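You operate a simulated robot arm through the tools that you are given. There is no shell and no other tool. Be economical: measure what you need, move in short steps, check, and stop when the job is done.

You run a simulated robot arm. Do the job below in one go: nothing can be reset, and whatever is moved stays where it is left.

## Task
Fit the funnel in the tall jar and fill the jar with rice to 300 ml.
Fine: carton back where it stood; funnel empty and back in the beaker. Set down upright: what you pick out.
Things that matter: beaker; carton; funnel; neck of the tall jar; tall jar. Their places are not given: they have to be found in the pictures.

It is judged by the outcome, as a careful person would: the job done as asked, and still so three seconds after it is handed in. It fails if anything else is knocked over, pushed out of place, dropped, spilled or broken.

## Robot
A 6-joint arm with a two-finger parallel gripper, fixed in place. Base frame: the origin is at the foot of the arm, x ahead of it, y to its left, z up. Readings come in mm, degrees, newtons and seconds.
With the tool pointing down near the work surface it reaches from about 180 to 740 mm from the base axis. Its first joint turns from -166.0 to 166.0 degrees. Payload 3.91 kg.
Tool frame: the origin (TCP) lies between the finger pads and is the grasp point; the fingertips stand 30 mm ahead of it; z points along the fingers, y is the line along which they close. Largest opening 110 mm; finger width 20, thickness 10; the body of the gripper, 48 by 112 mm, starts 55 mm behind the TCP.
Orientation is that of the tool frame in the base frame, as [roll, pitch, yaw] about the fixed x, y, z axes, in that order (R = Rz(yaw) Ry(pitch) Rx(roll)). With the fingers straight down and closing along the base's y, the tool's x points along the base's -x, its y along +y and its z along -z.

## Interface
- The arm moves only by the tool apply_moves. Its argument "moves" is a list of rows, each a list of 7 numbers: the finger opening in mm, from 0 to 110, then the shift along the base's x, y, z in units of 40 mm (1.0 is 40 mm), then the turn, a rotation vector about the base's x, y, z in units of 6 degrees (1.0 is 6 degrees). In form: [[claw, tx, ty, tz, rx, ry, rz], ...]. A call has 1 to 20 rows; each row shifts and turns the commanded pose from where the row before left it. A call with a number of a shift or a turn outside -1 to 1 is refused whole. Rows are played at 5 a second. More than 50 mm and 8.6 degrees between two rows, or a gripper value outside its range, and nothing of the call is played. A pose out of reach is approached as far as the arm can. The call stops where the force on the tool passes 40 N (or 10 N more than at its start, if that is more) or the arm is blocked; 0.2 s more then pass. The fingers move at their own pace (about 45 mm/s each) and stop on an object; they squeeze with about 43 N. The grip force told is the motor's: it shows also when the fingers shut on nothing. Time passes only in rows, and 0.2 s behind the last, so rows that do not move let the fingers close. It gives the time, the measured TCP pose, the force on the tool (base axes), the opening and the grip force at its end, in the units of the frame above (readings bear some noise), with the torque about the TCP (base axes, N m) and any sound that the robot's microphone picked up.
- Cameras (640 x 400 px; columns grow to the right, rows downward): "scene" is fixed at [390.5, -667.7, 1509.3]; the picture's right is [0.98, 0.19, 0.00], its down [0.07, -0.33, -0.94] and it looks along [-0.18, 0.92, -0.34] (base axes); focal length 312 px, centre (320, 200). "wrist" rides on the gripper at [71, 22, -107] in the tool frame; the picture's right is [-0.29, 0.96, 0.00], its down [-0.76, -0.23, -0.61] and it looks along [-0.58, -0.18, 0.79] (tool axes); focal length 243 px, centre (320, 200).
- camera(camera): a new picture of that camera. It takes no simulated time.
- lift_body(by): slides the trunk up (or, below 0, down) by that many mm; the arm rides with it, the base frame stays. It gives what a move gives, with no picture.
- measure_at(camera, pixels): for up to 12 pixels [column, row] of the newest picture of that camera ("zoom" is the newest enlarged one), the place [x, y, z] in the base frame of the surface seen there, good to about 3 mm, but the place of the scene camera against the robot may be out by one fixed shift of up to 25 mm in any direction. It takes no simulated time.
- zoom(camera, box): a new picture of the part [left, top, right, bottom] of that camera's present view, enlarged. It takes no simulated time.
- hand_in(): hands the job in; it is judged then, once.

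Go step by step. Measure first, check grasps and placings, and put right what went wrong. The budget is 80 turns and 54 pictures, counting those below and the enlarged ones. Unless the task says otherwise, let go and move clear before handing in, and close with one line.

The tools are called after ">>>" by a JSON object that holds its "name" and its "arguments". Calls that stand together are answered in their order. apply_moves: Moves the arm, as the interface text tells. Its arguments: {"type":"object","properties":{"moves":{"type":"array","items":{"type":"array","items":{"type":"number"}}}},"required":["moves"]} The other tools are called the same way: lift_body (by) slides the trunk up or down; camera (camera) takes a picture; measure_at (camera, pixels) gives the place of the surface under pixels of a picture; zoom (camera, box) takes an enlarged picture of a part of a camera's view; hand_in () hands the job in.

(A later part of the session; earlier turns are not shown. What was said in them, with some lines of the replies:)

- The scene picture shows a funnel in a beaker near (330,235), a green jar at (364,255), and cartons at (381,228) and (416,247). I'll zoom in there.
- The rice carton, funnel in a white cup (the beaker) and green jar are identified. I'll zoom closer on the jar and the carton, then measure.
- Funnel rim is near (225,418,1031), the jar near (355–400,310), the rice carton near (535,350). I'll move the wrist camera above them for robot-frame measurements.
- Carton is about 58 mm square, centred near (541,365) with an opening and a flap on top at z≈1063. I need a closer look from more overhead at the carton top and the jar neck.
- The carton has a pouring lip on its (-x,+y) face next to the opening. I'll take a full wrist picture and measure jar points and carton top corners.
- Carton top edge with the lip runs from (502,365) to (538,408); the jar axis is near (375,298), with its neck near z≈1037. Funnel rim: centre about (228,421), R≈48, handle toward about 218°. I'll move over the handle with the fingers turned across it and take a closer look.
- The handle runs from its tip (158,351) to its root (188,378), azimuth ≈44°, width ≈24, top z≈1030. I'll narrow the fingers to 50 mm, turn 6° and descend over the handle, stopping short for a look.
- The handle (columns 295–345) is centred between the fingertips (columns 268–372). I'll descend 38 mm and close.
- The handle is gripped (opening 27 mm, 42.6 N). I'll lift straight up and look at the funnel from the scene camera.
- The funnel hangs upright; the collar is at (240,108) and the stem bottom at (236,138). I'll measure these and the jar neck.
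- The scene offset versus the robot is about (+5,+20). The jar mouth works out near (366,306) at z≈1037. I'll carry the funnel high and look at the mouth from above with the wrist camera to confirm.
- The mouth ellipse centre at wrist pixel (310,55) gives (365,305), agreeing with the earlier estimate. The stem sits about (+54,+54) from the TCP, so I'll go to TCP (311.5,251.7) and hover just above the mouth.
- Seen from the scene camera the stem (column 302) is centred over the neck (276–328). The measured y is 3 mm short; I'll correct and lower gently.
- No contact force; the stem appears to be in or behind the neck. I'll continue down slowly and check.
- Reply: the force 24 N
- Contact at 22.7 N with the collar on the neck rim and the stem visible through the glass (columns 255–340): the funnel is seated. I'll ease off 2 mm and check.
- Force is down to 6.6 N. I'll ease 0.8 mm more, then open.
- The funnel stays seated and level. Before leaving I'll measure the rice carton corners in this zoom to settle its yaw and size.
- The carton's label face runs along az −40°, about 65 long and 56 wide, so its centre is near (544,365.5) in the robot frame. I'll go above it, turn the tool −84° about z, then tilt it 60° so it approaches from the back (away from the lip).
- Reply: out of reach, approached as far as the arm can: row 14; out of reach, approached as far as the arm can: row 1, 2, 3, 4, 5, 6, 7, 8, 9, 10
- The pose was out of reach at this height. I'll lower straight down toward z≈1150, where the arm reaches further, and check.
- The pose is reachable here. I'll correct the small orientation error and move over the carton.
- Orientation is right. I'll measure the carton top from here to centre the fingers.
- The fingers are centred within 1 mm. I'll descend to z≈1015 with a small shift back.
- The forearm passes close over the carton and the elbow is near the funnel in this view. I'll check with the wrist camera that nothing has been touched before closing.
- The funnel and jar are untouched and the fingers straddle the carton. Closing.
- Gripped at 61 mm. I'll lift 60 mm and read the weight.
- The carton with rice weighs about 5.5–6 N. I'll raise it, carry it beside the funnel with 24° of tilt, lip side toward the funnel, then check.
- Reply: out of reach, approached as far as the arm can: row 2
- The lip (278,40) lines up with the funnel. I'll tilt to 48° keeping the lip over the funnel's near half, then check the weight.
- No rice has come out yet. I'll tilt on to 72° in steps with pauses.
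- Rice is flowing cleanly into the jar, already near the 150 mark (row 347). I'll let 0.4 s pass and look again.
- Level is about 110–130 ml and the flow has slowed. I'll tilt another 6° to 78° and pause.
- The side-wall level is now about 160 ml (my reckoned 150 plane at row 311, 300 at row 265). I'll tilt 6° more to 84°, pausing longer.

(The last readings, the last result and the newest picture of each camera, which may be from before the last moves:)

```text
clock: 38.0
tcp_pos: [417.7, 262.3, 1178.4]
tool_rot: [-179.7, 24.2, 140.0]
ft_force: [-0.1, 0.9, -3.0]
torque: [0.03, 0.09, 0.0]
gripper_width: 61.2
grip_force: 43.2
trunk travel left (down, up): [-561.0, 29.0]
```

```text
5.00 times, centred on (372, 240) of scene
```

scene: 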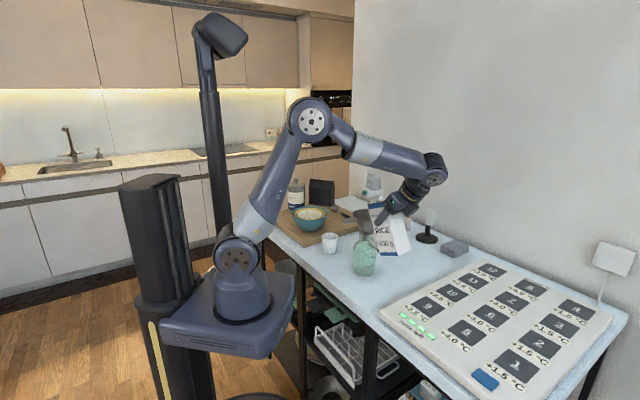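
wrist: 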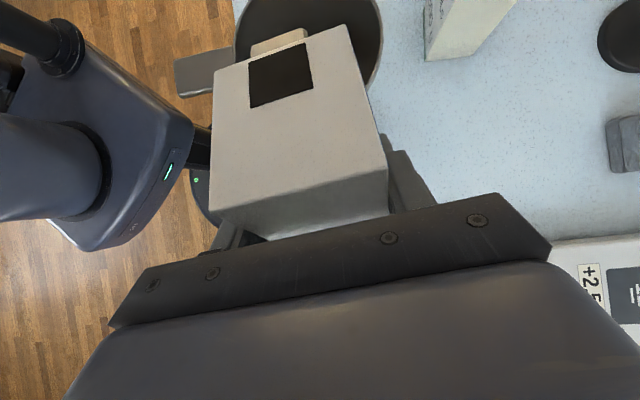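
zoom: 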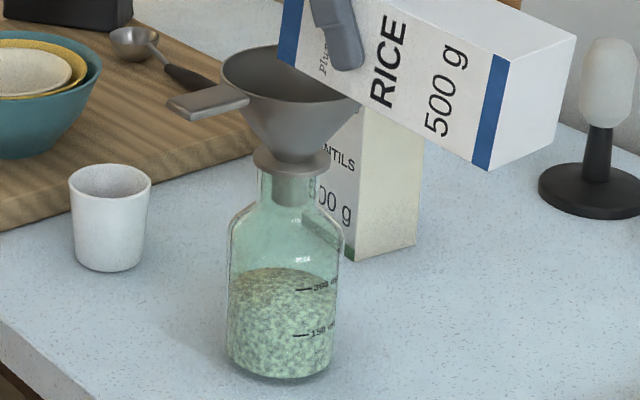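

Flow has stopped at about 205 ml (rear edge row 268). I'll go to 90° and pause.

>>> {"name": "apply_moves", "arguments": {"moves": [[45, -0.096, 0.07, 0.12, -0.643, -0.766, 0], [45, 0, 0, 0, 0, 0, 0], [45, 0, 0, 0, 0, 0, 0], [45, 0, 0, 0, 0, 0, 0], [45, 0, 0, 0, 0, 0, 0], [45, 0, 0, 0, 0, 0, 0], [45, 0, 0, 0, 0, 0, 0], [45, 0, 0, 0, 0, 0, 0]]}}

>>> {"name": "zoom", "arguments": {"camera": "scene", "box": [340, 200, 404, 280]}}

```text
clock: 39.8
tcp_pos: [412.6, 265.7, 1182.2]
tool_rot: [-179.8, 30.2, 140.0]
ft_force: [-0.4, -0.1, -2.8]
torque: [0.09, 0.09, -0.04]
gripper_width: 61.5
grip_force: 42.8
trunk travel left (down, up): [-561.0, 29.0]
```

```text
5.00 times, centred on (372, 240) of scene
```

zoom: 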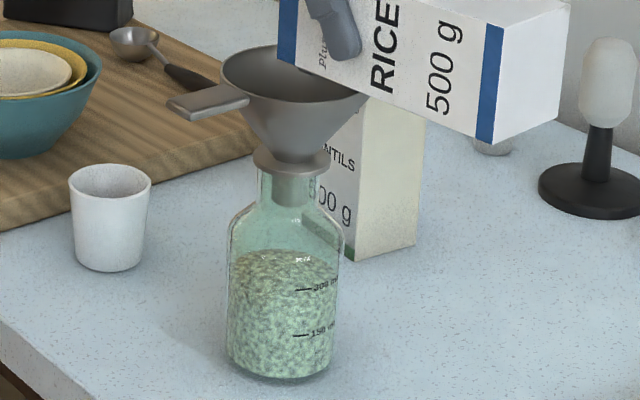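

The rear edge is at about row 251, so about 260 ml, and the flow has stopped. I'll zoom tightly to calibrate against the marks.

>>> {"name": "zoom", "arguments": {"camera": "scene", "box": [356, 236, 388, 278]}}

```text
9.52 times, centred on (372, 257) of scene
```

zoom: 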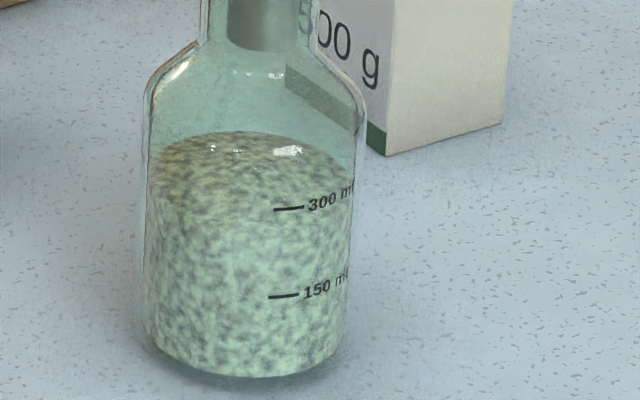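

Reading the ellipse (rear row 132, centre row about 182, 300 plane at row 163), the level is about 265 ml. About 35 ml more is needed, so I'll tilt 3.5° further.

>>> {"name": "apply_moves", "arguments": {"moves": [[45, -0.06, 0.05, 0.05, -0.373, -0.444, 0], [45, 0, 0, 0, 0, 0, 0], [45, 0, 0, 0, 0, 0, 0], [45, 0, 0, 0, 0, 0, 0], [45, 0, 0, 0, 0, 0, 0], [45, 0, 0, 0, 0, 0, 0], [45, 0, 0, 0, 0, 0, 0], [45, 0, 0, 0, 0, 0, 0]]}}

>>> {"name": "zoom", "arguments": {"camera": "scene", "box": [356, 236, 388, 278]}}

```text
clock: 41.6
tcp_pos: [411.2, 267.8, 1183.5]
tool_rot: [-179.8, 33.6, 140.0]
ft_force: [-0.7, 0.2, -2.7]
torque: [0.04, 0.06, -0.01]
gripper_width: 61.3
grip_force: 42.9
trunk travel left (down, up): [-561.0, 29.0]
```

```text
9.52 times, centred on (372, 257) of scene
```

zoom: 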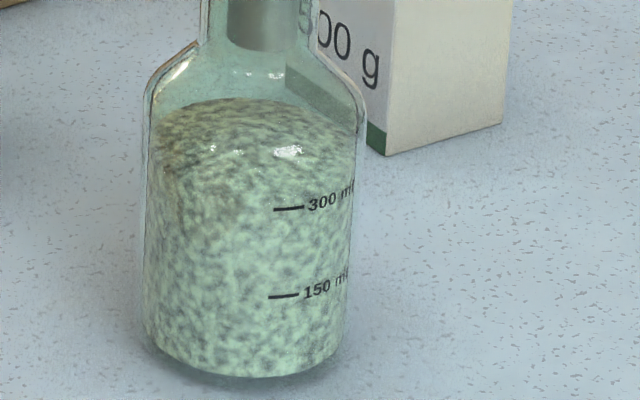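

The level has risen to about 300 ml or slightly more (rear edge row 98). I'll stop and tilt the carton back upright over the funnel.

>>> {"name": "apply_moves", "arguments": {"moves": [[45, 0.08, -0.07, 0, 0.643, 0.766, 0], [45, 0.1, -0.083, 0, 0.643, 0.766, 0], [45, 0.1, -0.083, 0, 0.643, 0.766, 0], [45, 0.06, -0.05, 0, 0.643, 0.766, 0], [45, 0.06, -0.05, 0, 0.643, 0.766, 0], [45, 0.06, -0.05, 0, 0.643, 0.766, 0], [45, 0.06, -0.05, 0, 0.643, 0.766, 0], [45, 0.03, -0.025, 0, 0.643, 0.766, 0], [45, 0.03, -0.025, 0, 0.643, 0.766, 0], [45, 0.03, -0.025, 0, 0.643, 0.766, 0], [45, 0.03, -0.025, 0, 0.643, 0.766, 0], [45, 0, 0, 0, 0, 0, 0], [45, 0, 0, 0, 0, 0, 0]]}}

>>> {"name": "zoom", "arguments": {"camera": "scene", "box": [340, 190, 420, 280]}}

>>> {"name": "camera", "arguments": {"camera": "wrist"}}

```text
clock: 44.4
tcp_pos: [436.7, 247.3, 1185.5]
tool_rot: [-179.9, -32.5, 139.9]
ft_force: [0.2, 0.1, -2.4]
torque: [-0.03, -0.01, 0.01]
gripper_width: 61.0
grip_force: 43.6
trunk travel left (down, up): [-561.0, 29.0]
```

```text
4.44 times, centred on (380, 235) of scene
```

zoom: 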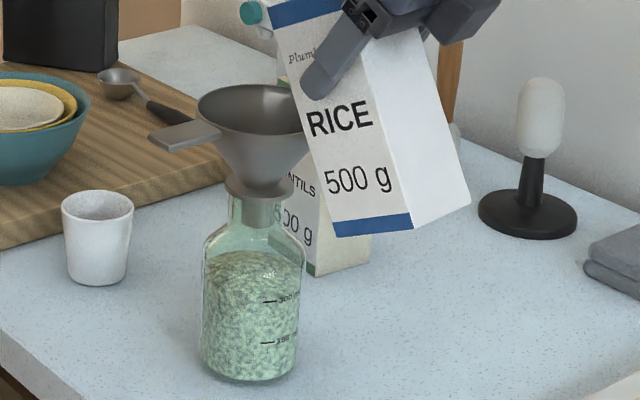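

```text
13 pictures are left
```

wrist: 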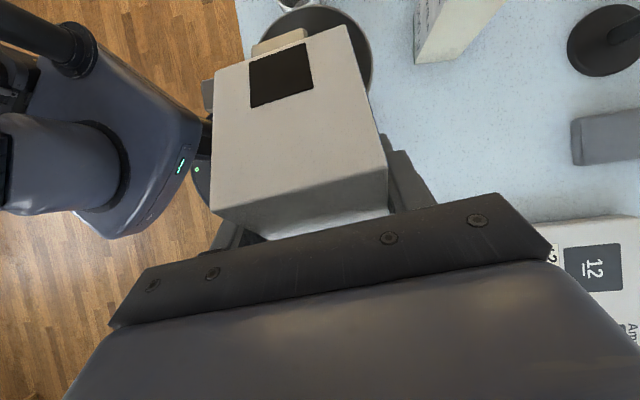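

Carton is nearly upright over the funnel and nothing is spilled. I'll carry it back above its old spot, finishing upright at z≈1120.

>>> {"name": "apply_moves", "arguments": {"moves": [[45, 0.59, 0.558, 0, 0, 0, 0], [45, 0.59, 0.558, 0, 0, 0, 0], [45, 0.59, 0.558, -0.4, 0, 0, 0], [45, 0.59, 0.558, -0.5, 0.643, 0.766, 0], [45, 0.3, 0.28, -0.5, 0.643, 0.766, 0], [45, 0.29, 0.278, -0.3, 0.643, 0.766, 0], [45, 0, 0, 0, 0.643, 0.766, 0], [45, 0, 0, 0, 0.373, 0.444, 0], [45, 0, 0, 0, 0, 0, 0], [45, 0, 0, 0, 0, 0, 0]]}}

```text
clock: 46.6
tcp_pos: [553.6, 357.5, 1117.3]
tool_rot: [-179.9, -60.1, 140.0]
ft_force: [0.2, -0.5, -2.6]
torque: [-0.02, -0.06, 0.01]
gripper_width: 61.3
grip_force: 42.8
trunk travel left (down, up): [-561.0, 29.0]
```

Upright again. I'll lower to z≈1017 at the original spot.

>>> {"name": "apply_moves", "arguments": {"moves": [[45, 0.02, 0.03, -0.6, 0, 0, 0], [45, 0, 0, -0.7, 0, 0, 0], [45, 0, 0, -0.6, 0, 0, 0], [45, 0, 0, -0.4, 0, 0, 0], [45, 0, 0, -0.18, 0, 0, 0], [45, 0, 0, 0, 0, 0, 0], [45, 0, 0, 0, 0, 0, 0]]}}

```text
clock: 48.2
tcp_pos: [554.4, 359.9, 1018.9]
tool_rot: [-179.9, -60.0, 140.0]
ft_force: [0.0, 0.2, -1.7]
torque: [-0.04, -0.02, 0.03]
gripper_width: 61.3
grip_force: 42.4
trunk travel left (down, up): [-561.0, 29.0]
```

>>> {"name": "apply_moves", "arguments": {"moves": [[45, 0, 0, -0.05, 0, 0, 0], [45, 0, 0, -0.03, 0, 0, 0], [45, 0, 0, 0, 0, 0, 0]]}}

```text
clock: 49.0
tcp_pos: [554.8, 359.6, 1016.5]
tool_rot: [179.8, -60.0, 140.3]
ft_force: [-0.4, 0.1, 7.9]
torque: [-0.13, -0.04, 0.01]
gripper_width: 61.5
grip_force: 42.5
trunk travel left (down, up): [-561.0, 29.0]
```

The base has contacted the table (+7.9 N). I'll ease up 0.8 mm, release fully, then rise straight up.

>>> {"name": "apply_moves", "arguments": {"moves": [[45, 0, 0, 0.02, 0, 0, 0], [70, 0, 0, 0, 0, 0, 0], [110, 0, 0, 0, 0, 0, 0], [110, 0, 0, 0, 0, 0, 0], [110, 0, 0, 0, 0, 0, 0]]}}

>>> {"name": "apply_moves", "arguments": {"moves": [[110, 0, 0, 0.4, 0, 0, 0], [110, 0, 0, 0.8, 0, 0, 0], [110, 0, 0, 0.8, 0, 0, 0], [110, 0, 0, 0.5, 0, 0, 0], [110, 0, 0, 0, 0, 0, 0]]}}

>>> {"name": "camera", "arguments": {"camera": "wrist"}}

```text
clock: 50.2
tcp_pos: [554.4, 359.0, 1016.0]
tool_rot: [-179.9, -60.0, 139.9]
ft_force: [0.1, -0.3, -0.4]
torque: [-0.01, -0.02, -0.01]
gripper_width: 109.8
grip_force: 0.1
trunk travel left (down, up): [-561.0, 29.0]
```

```text
clock: 51.4
tcp_pos: [553.7, 358.3, 1114.6]
tool_rot: [-180.0, -60.0, 140.0]
ft_force: [0.4, -0.4, 0.1]
torque: [0.01, 0.04, -0.01]
gripper_width: 110.0
grip_force: 0.1
trunk travel left (down, up): [-561.0, 29.0]
```

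```text
12 pictures are left
```

wrist: 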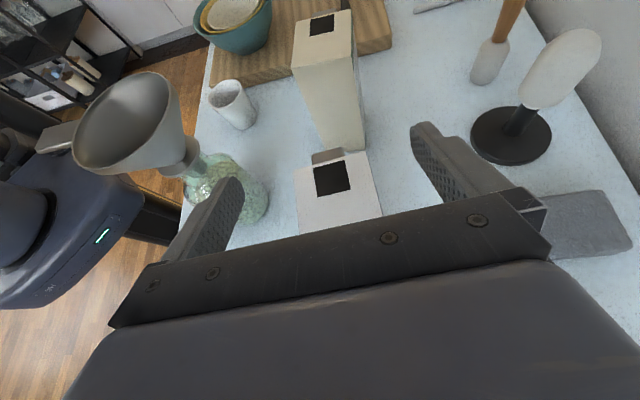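

The carton stands upright at its place and the funnel is undisturbed. I'll verify the carton corners and bring the tool back to pointing down, above the funnel handle.

>>> {"name": "measure_at", "arguments": {"camera": "wrist", "pixels": [[296, 171], [366, 152], [332, 177]]}}

>>> {"name": "apply_moves", "arguments": {"moves": [[110, -0.1, -0.1, 0.3, -0.643, -0.766, 0], [110, -0.25, -0.25, 0.3, -0.643, -0.766, 0], [110, -0.25, -0.25, 0.3, -0.643, -0.766, 0], [110, -0.25, -0.25, 0.3, -0.643, -0.766, 0], [110, -0.25, -0.25, 0.3, -0.643, -0.766, 0], [110, -0.25, -0.25, 0.3, -0.643, -0.766, 0], [110, -0.25, -0.25, 0.3, -0.643, -0.766, 0], [110, -0.25, -0.25, 0.3, -0.643, -0.766, 0], [110, -0.25, -0.25, 0.3, -0.643, -0.766, 0], [110, -0.25, -0.25, 0.3, -0.643, -0.766, 0], [110, 0, 0, 0, 0, 0, 0]]}}

>>> {"name": "apply_moves", "arguments": {"moves": [[110, -0.254, 0, 0, 0, 0, 1], [110, -0.254, 0, 0, 0, 0, 1], [110, -0.254, 0, 0, 0, 0, 1], [110, -0.254, 0, 0, 0, 0, 1], [110, -0.254, 0, 0, 0, 0, 1], [110, -0.254, 0, 0, 0, 0, 1], [110, -0.254, 0, 0, 0, 0, 1], [110, -0.254, 0, 0, 0, 0, 1], [90, -0.254, 0, 0, 0, 0, 1], [80, -0.254, 0, 0, 0, 0, 1], [70, -0.254, 0, 0, 0, 0, 1], [60, -0.254, 0, 0, 0, 0, 1], [50, -0.254, 0, 0, 0, 0, 1], [50, -0.254, 0, 0, 0, 0, 1], [50, 0, 0, 0, 0, 0, 0]]}}

```text
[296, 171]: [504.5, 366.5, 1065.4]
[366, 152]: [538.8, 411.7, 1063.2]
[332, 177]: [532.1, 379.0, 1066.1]
```

```text
clock: 53.8
tcp_pos: [460.7, 265.3, 1234.8]
tool_rot: [-179.9, 0.2, 140.0]
ft_force: [0.9, -0.1, 0.1]
torque: [-0.01, 0.0, -0.02]
gripper_width: 110.0
grip_force: 0.1
trunk travel left (down, up): [-561.0, 29.0]
```

```text
clock: 57.0
tcp_pos: [315.6, 262.9, 1236.2]
tool_rot: [-179.9, 0.1, -135.9]
ft_force: [-0.3, -0.1, -0.2]
torque: [0.0, -0.01, -0.01]
gripper_width: 49.8
grip_force: 0.0
trunk travel left (down, up): [-561.0, 29.0]
```

The carton is back within about 2–3 mm. I'll move above the handle and check both the fill level and the alignment.

>>> {"name": "apply_moves", "arguments": {"moves": [[50, -0.11, -0.285, -0.5, 0, 0, 0], [50, 0, 0, -0.9, 0, 0, 0], [50, 0, 0, -0.9, 0, 0, 0], [50, 0, 0, 0, 0, 0, 0]]}}

>>> {"name": "zoom", "arguments": {"camera": "scene", "box": [340, 218, 396, 278]}}

>>> {"name": "camera", "arguments": {"camera": "wrist"}}

```text
clock: 58.0
tcp_pos: [313.0, 253.5, 1144.0]
tool_rot: [-179.9, 0.1, -136.0]
ft_force: [0.1, -1.0, 0.2]
torque: [-0.01, 0.03, 0.01]
gripper_width: 50.3
grip_force: 0.0
trunk travel left (down, up): [-561.0, 29.0]
```

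```text
6.67 times, centred on (368, 248) of scene
```

zoom: 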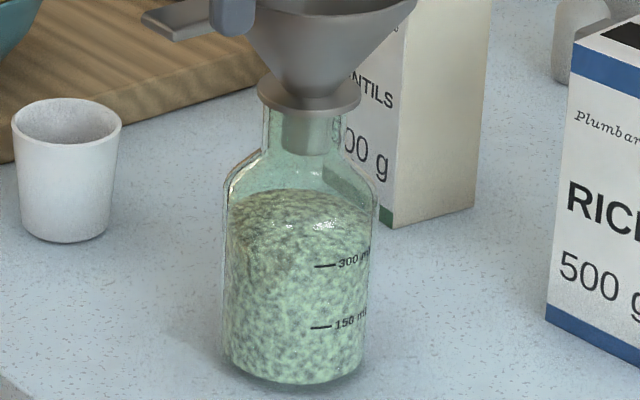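

```text
10 pictures are left
```

wrist: 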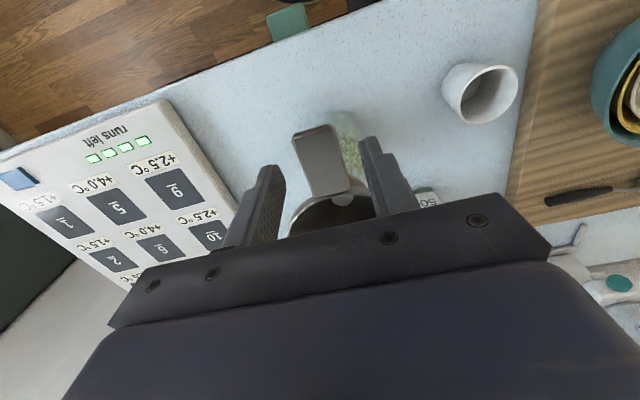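

Handle is centred between the fingers. I'll measure rice surface heights through the glass against the 300 mark (318,266).

>>> {"name": "measure_at", "arguments": {"camera": "zoom", "pixels": [[290, 195], [295, 210], [295, 225], [295, 240], [295, 250], [295, 262], [295, 275], [250, 225], [340, 222], [322, 266], [320, 328], [295, 375]]}}

```text
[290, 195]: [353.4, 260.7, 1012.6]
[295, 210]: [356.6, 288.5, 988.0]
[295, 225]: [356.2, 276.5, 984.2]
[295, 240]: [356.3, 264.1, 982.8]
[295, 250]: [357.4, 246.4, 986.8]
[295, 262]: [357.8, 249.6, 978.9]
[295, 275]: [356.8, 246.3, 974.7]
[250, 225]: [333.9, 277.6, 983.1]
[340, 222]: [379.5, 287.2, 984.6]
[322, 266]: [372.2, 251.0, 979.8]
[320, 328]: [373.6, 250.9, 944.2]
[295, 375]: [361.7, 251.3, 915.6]
```

The rice surface at z≈983 against the 300 mark at z≈980 puts it within a few mm of the mark. Next I'll grip the handle and lift the funnel.

>>> {"name": "apply_moves", "arguments": {"moves": [[50, -0.045, -0.045, -0.4, 0, 0, 0], [50, 0, 0, -0.65, 0, 0, 0], [50, 0, 0, 0, 0, 0, 0], [35, 0, 0, 0, 0, 0, 0], [10, 0, 0, 0, 0, 0, 0], [10, 0, 0, 0, 0, 0, 0], [10, 0, 0, 0, 0, 0, 0]]}}

```text
clock: 59.6
tcp_pos: [309.6, 251.1, 1102.4]
tool_rot: [-179.9, 0.1, -136.0]
ft_force: [-0.7, 0.1, 0.0]
torque: [-0.02, 0.05, 0.02]
gripper_width: 26.7
grip_force: 43.1
trunk travel left (down, up): [-561.0, 29.0]
```

Gripped. I'll lift straight up, pausing partway so any loose grains drop into the jar.

>>> {"name": "apply_moves", "arguments": {"moves": [[10, 0, 0, 0.3, 0, 0, 0], [10, 0, 0, 0, 0, 0, 0], [10, 0, 0, 0, 0, 0, 0], [10, 0, 0, 0.5, 0, 0, 0], [10, 0, 0, 0.8, 0, 0, 0], [10, 0, 0, 0.8, 0, 0, 0], [10, 0, 0, 0, 0, 0, 0]]}}

>>> {"name": "zoom", "arguments": {"camera": "scene", "box": [320, 190, 400, 280]}}

```text
clock: 61.2
tcp_pos: [311.4, 251.9, 1198.1]
tool_rot: [-179.9, 0.0, -136.0]
ft_force: [0.7, 0.3, -0.6]
torque: [-0.05, 0.05, -0.04]
gripper_width: 26.9
grip_force: 43.0
trunk travel left (down, up): [-561.0, 29.0]
```

```text
4.44 times, centred on (360, 235) of scene
```

zoom: 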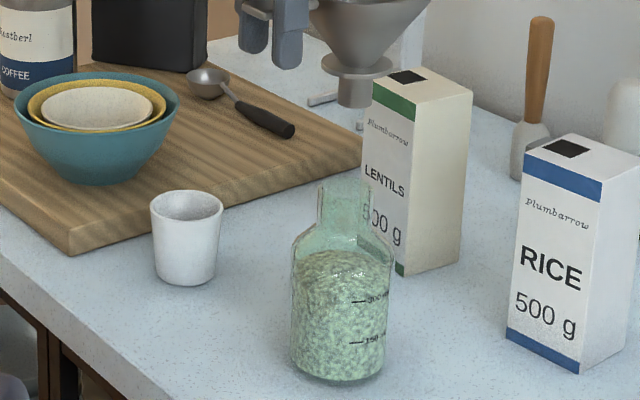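

The jar is fine and the funnel is up. I'll carry it back over the beaker and hover.

>>> {"name": "apply_moves", "arguments": {"moves": [[10, -0.4, 0.33, 0, 0, 0, 0], [10, -0.7, 0.57, 0, 0, 0, 0], [10, -0.7, 0.57, 0, 0, 0, 0], [10, -0.7, 0.57, 0, 0, 0, 0], [10, -0.6, 0.48, 0, 0, 0, 0], [10, -0.36, 0.3, -0.5, 0, 0, 0], [10, 0, 0, -0.9, 0, 0, 0], [10, 0, 0, -0.9, 0, 0, 0], [10, 0, 0, -0.7, 0, 0, 0], [10, 0, 0, 0, 0, 0, 0], [10, 0, 0, 0, 0, 0, 0]]}}

>>> {"name": "zoom", "arguments": {"camera": "scene", "box": [300, 200, 380, 270]}}

```text
clock: 63.6
tcp_pos: [171.8, 364.9, 1077.2]
tool_rot: [-179.9, 0.1, -136.0]
ft_force: [1.0, -0.4, -0.3]
torque: [-0.02, 0.06, 0.02]
gripper_width: 27.0
grip_force: 43.2
trunk travel left (down, up): [-561.0, 29.0]
```

```text
5.71 times, centred on (340, 235) of scene
```

zoom: 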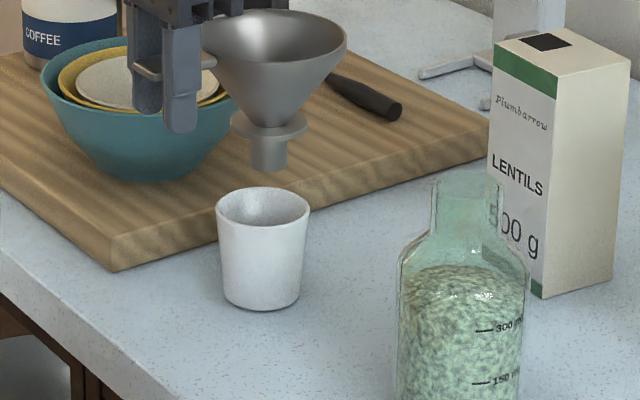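

The stem (column 268) appears slightly right of the cup centre (column 262). I'll measure both before inserting.

>>> {"name": "measure_at", "arguments": {"camera": "zoom", "pixels": [[268, 155], [268, 132], [262, 225], [262, 260], [262, 190], [218, 208], [307, 208], [240, 80], [335, 60], [290, 100]]}}

>>> {"name": "zoom", "arguments": {"camera": "scene", "box": [316, 218, 348, 256]}}

```text
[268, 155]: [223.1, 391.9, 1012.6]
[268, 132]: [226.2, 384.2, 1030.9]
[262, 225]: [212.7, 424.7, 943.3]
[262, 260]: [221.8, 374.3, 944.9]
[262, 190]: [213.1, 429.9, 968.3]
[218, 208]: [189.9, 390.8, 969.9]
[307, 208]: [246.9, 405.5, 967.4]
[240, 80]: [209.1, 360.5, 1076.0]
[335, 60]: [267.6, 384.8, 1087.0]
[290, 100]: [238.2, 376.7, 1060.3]
```

```text
10.53 times, centred on (332, 237) of scene
```

zoom: 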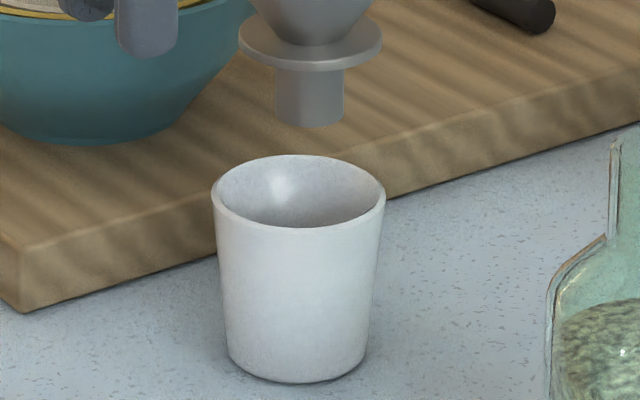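

The stem is about 4 mm right and about 5 mm beyond the cup centre; the handle likely slid in the grip while seating. I'll shift (−4,−5) and lower partway.

>>> {"name": "apply_moves", "arguments": {"moves": [[10, -0.1, -0.12, 0, 0, 0, 0], [10, 0, 0, 0, 0, 0, 0], [10, 0, 0, -0.4, 0, 0, 0], [10, 0, 0, -0.5, 0, 0, 0], [10, 0, 0, 0, 0, 0, 0]]}}

>>> {"name": "zoom", "arguments": {"camera": "scene", "box": [316, 210, 348, 248]}}

```text
clock: 64.8
tcp_pos: [167.5, 361.5, 1041.6]
tool_rot: [-179.9, 0.0, -136.0]
ft_force: [0.8, 0.0, -0.8]
torque: [-0.07, 0.05, -0.02]
gripper_width: 27.0
grip_force: 43.3
trunk travel left (down, up): [-561.0, 29.0]
```

```text
10.53 times, centred on (332, 229) of scene
```

zoom: 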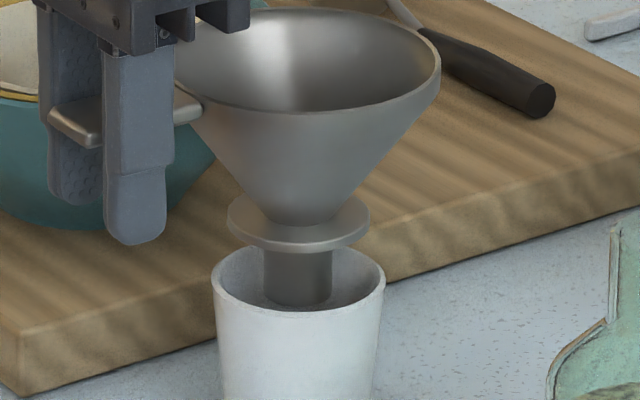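

The stem (column 299) is now centred in the cup (column 298.5) and entering it. I'll lower slowly to the original height.

>>> {"name": "apply_moves", "arguments": {"moves": [[10, 0, 0, -0.2, 0, 0, 0], [10, 0, 0, -0.15, 0, 0, 0], [10, 0, 0, -0.06, 0, 0, 0], [10, 0, 0, 0, 0, 0, 0]]}}

```text
clock: 65.8
tcp_pos: [169.6, 361.3, 1024.8]
tool_rot: [-179.9, 0.1, -135.9]
ft_force: [0.5, -0.4, -0.8]
torque: [-0.05, 0.06, 0.02]
gripper_width: 26.8
grip_force: 43.1
trunk travel left (down, up): [-561.0, 29.0]
```

>>> {"name": "apply_moves", "arguments": {"moves": [[10, 0, 0, -0.05, 0, 0, 0], [10, 0, 0, -0.05, 0, 0, 0], [10, 0, 0, 0, 0, 0, 0]]}}

>>> {"name": "zoom", "arguments": {"camera": "scene", "box": [316, 210, 348, 260]}}

```text
clock: 66.6
tcp_pos: [168.9, 358.7, 1020.7]
tool_rot: [-180.0, 0.1, -136.0]
ft_force: [1.1, 0.9, -0.2]
torque: [-0.03, 0.05, 0.0]
gripper_width: 26.8
grip_force: 43.2
trunk travel left (down, up): [-561.0, 29.0]
```

```text
8.00 times, centred on (332, 235) of scene
```

zoom: 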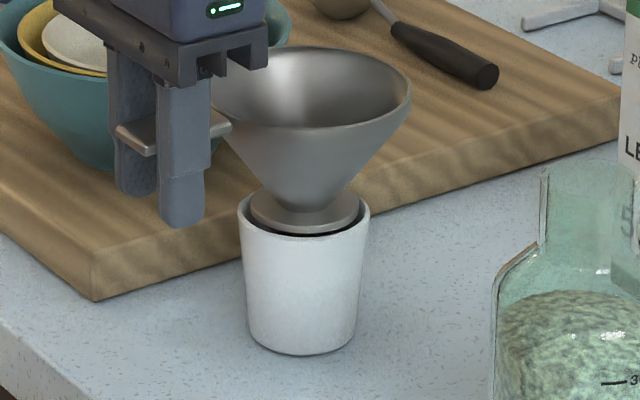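

The collar is centred in the cup mouth with no contact yet. I'll lower a few mm more.

>>> {"name": "apply_moves", "arguments": {"moves": [[10, 0, 0, -0.04, 0, 0, 0], [10, 0, 0, -0.03, 0, 0, 0], [10, 0, 0, 0, 0, 0, 0]]}}

```text
clock: 67.4
tcp_pos: [168.8, 360.2, 1018.4]
tool_rot: [-179.9, 0.2, -136.0]
ft_force: [-0.6, -0.7, 7.9]
torque: [0.41, -0.35, 0.02]
gripper_width: 27.1
grip_force: 42.9
trunk travel left (down, up): [-561.0, 29.0]
```

Contact at 7.9 N: seated. I'll ease off slightly, open, and rise clear.

>>> {"name": "apply_moves", "arguments": {"moves": [[10, 0, 0, 0.02, 0, 0, 0], [10, 0, 0, 0, 0, 0, 0], [36, 0, 0, 0, 0, 0, 0], [50, 0, 0, 0, 0, 0, 0], [50, 0, 0, 0, 0, 0, 0], [50, 0, 0, 0.4, 0, 0, 0], [50, 0, 0, 0.8, 0, 0, 0], [50, 0, 0, 1, 0, 0, 0], [50, 0, 0, 1, 0, 0, 0], [50, 0, 0, 1, 0, 0, 0], [50, 0, 0, 0, 0, 0, 0]]}}

>>> {"name": "zoom", "arguments": {"camera": "scene", "box": [290, 180, 450, 280]}}

>>> {"name": "camera", "arguments": {"camera": "wrist"}}

```text
clock: 69.8
tcp_pos: [171.6, 361.9, 1188.5]
tool_rot: [-179.9, 0.1, -135.9]
ft_force: [0.8, 0.6, 0.0]
torque: [0.01, 0.01, -0.01]
gripper_width: 50.0
grip_force: 0.1
trunk travel left (down, up): [-561.0, 29.0]
```

```text
4.00 times, centred on (370, 230) of scene
```

zoom: 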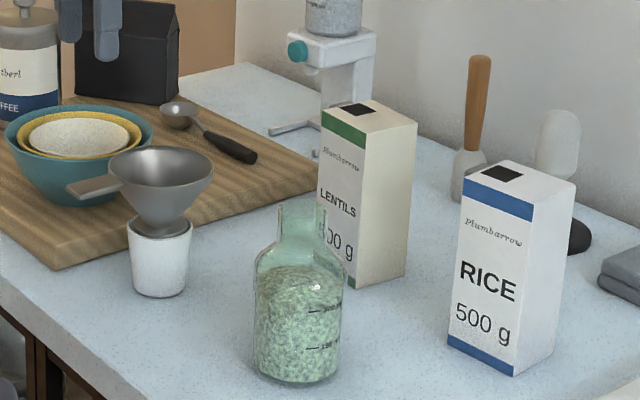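

```text
3 pictures are left
```

wrist: 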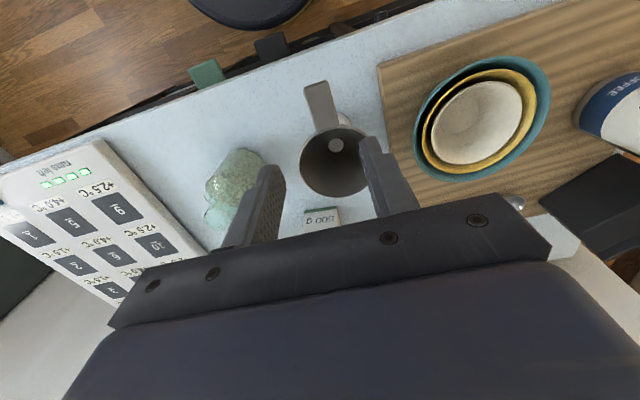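

The funnel is upright and empty in the beaker, with its hole clear at (336,145). The jar is filled to about the 300 mark, the rice carton is back in place, and the arm is clear, so I'm handing in.

>>> {"name": "hand_in", "arguments": {}}

```text
The job is handed in.
```

The jar is filled with rice to about the 300 ml mark, perhaps up to 15 ml over. The funnel is empty and upright back in the beaker, and the rice carton is back within about 3 mm of where it stood. I saw nothing spilled or knocked over.
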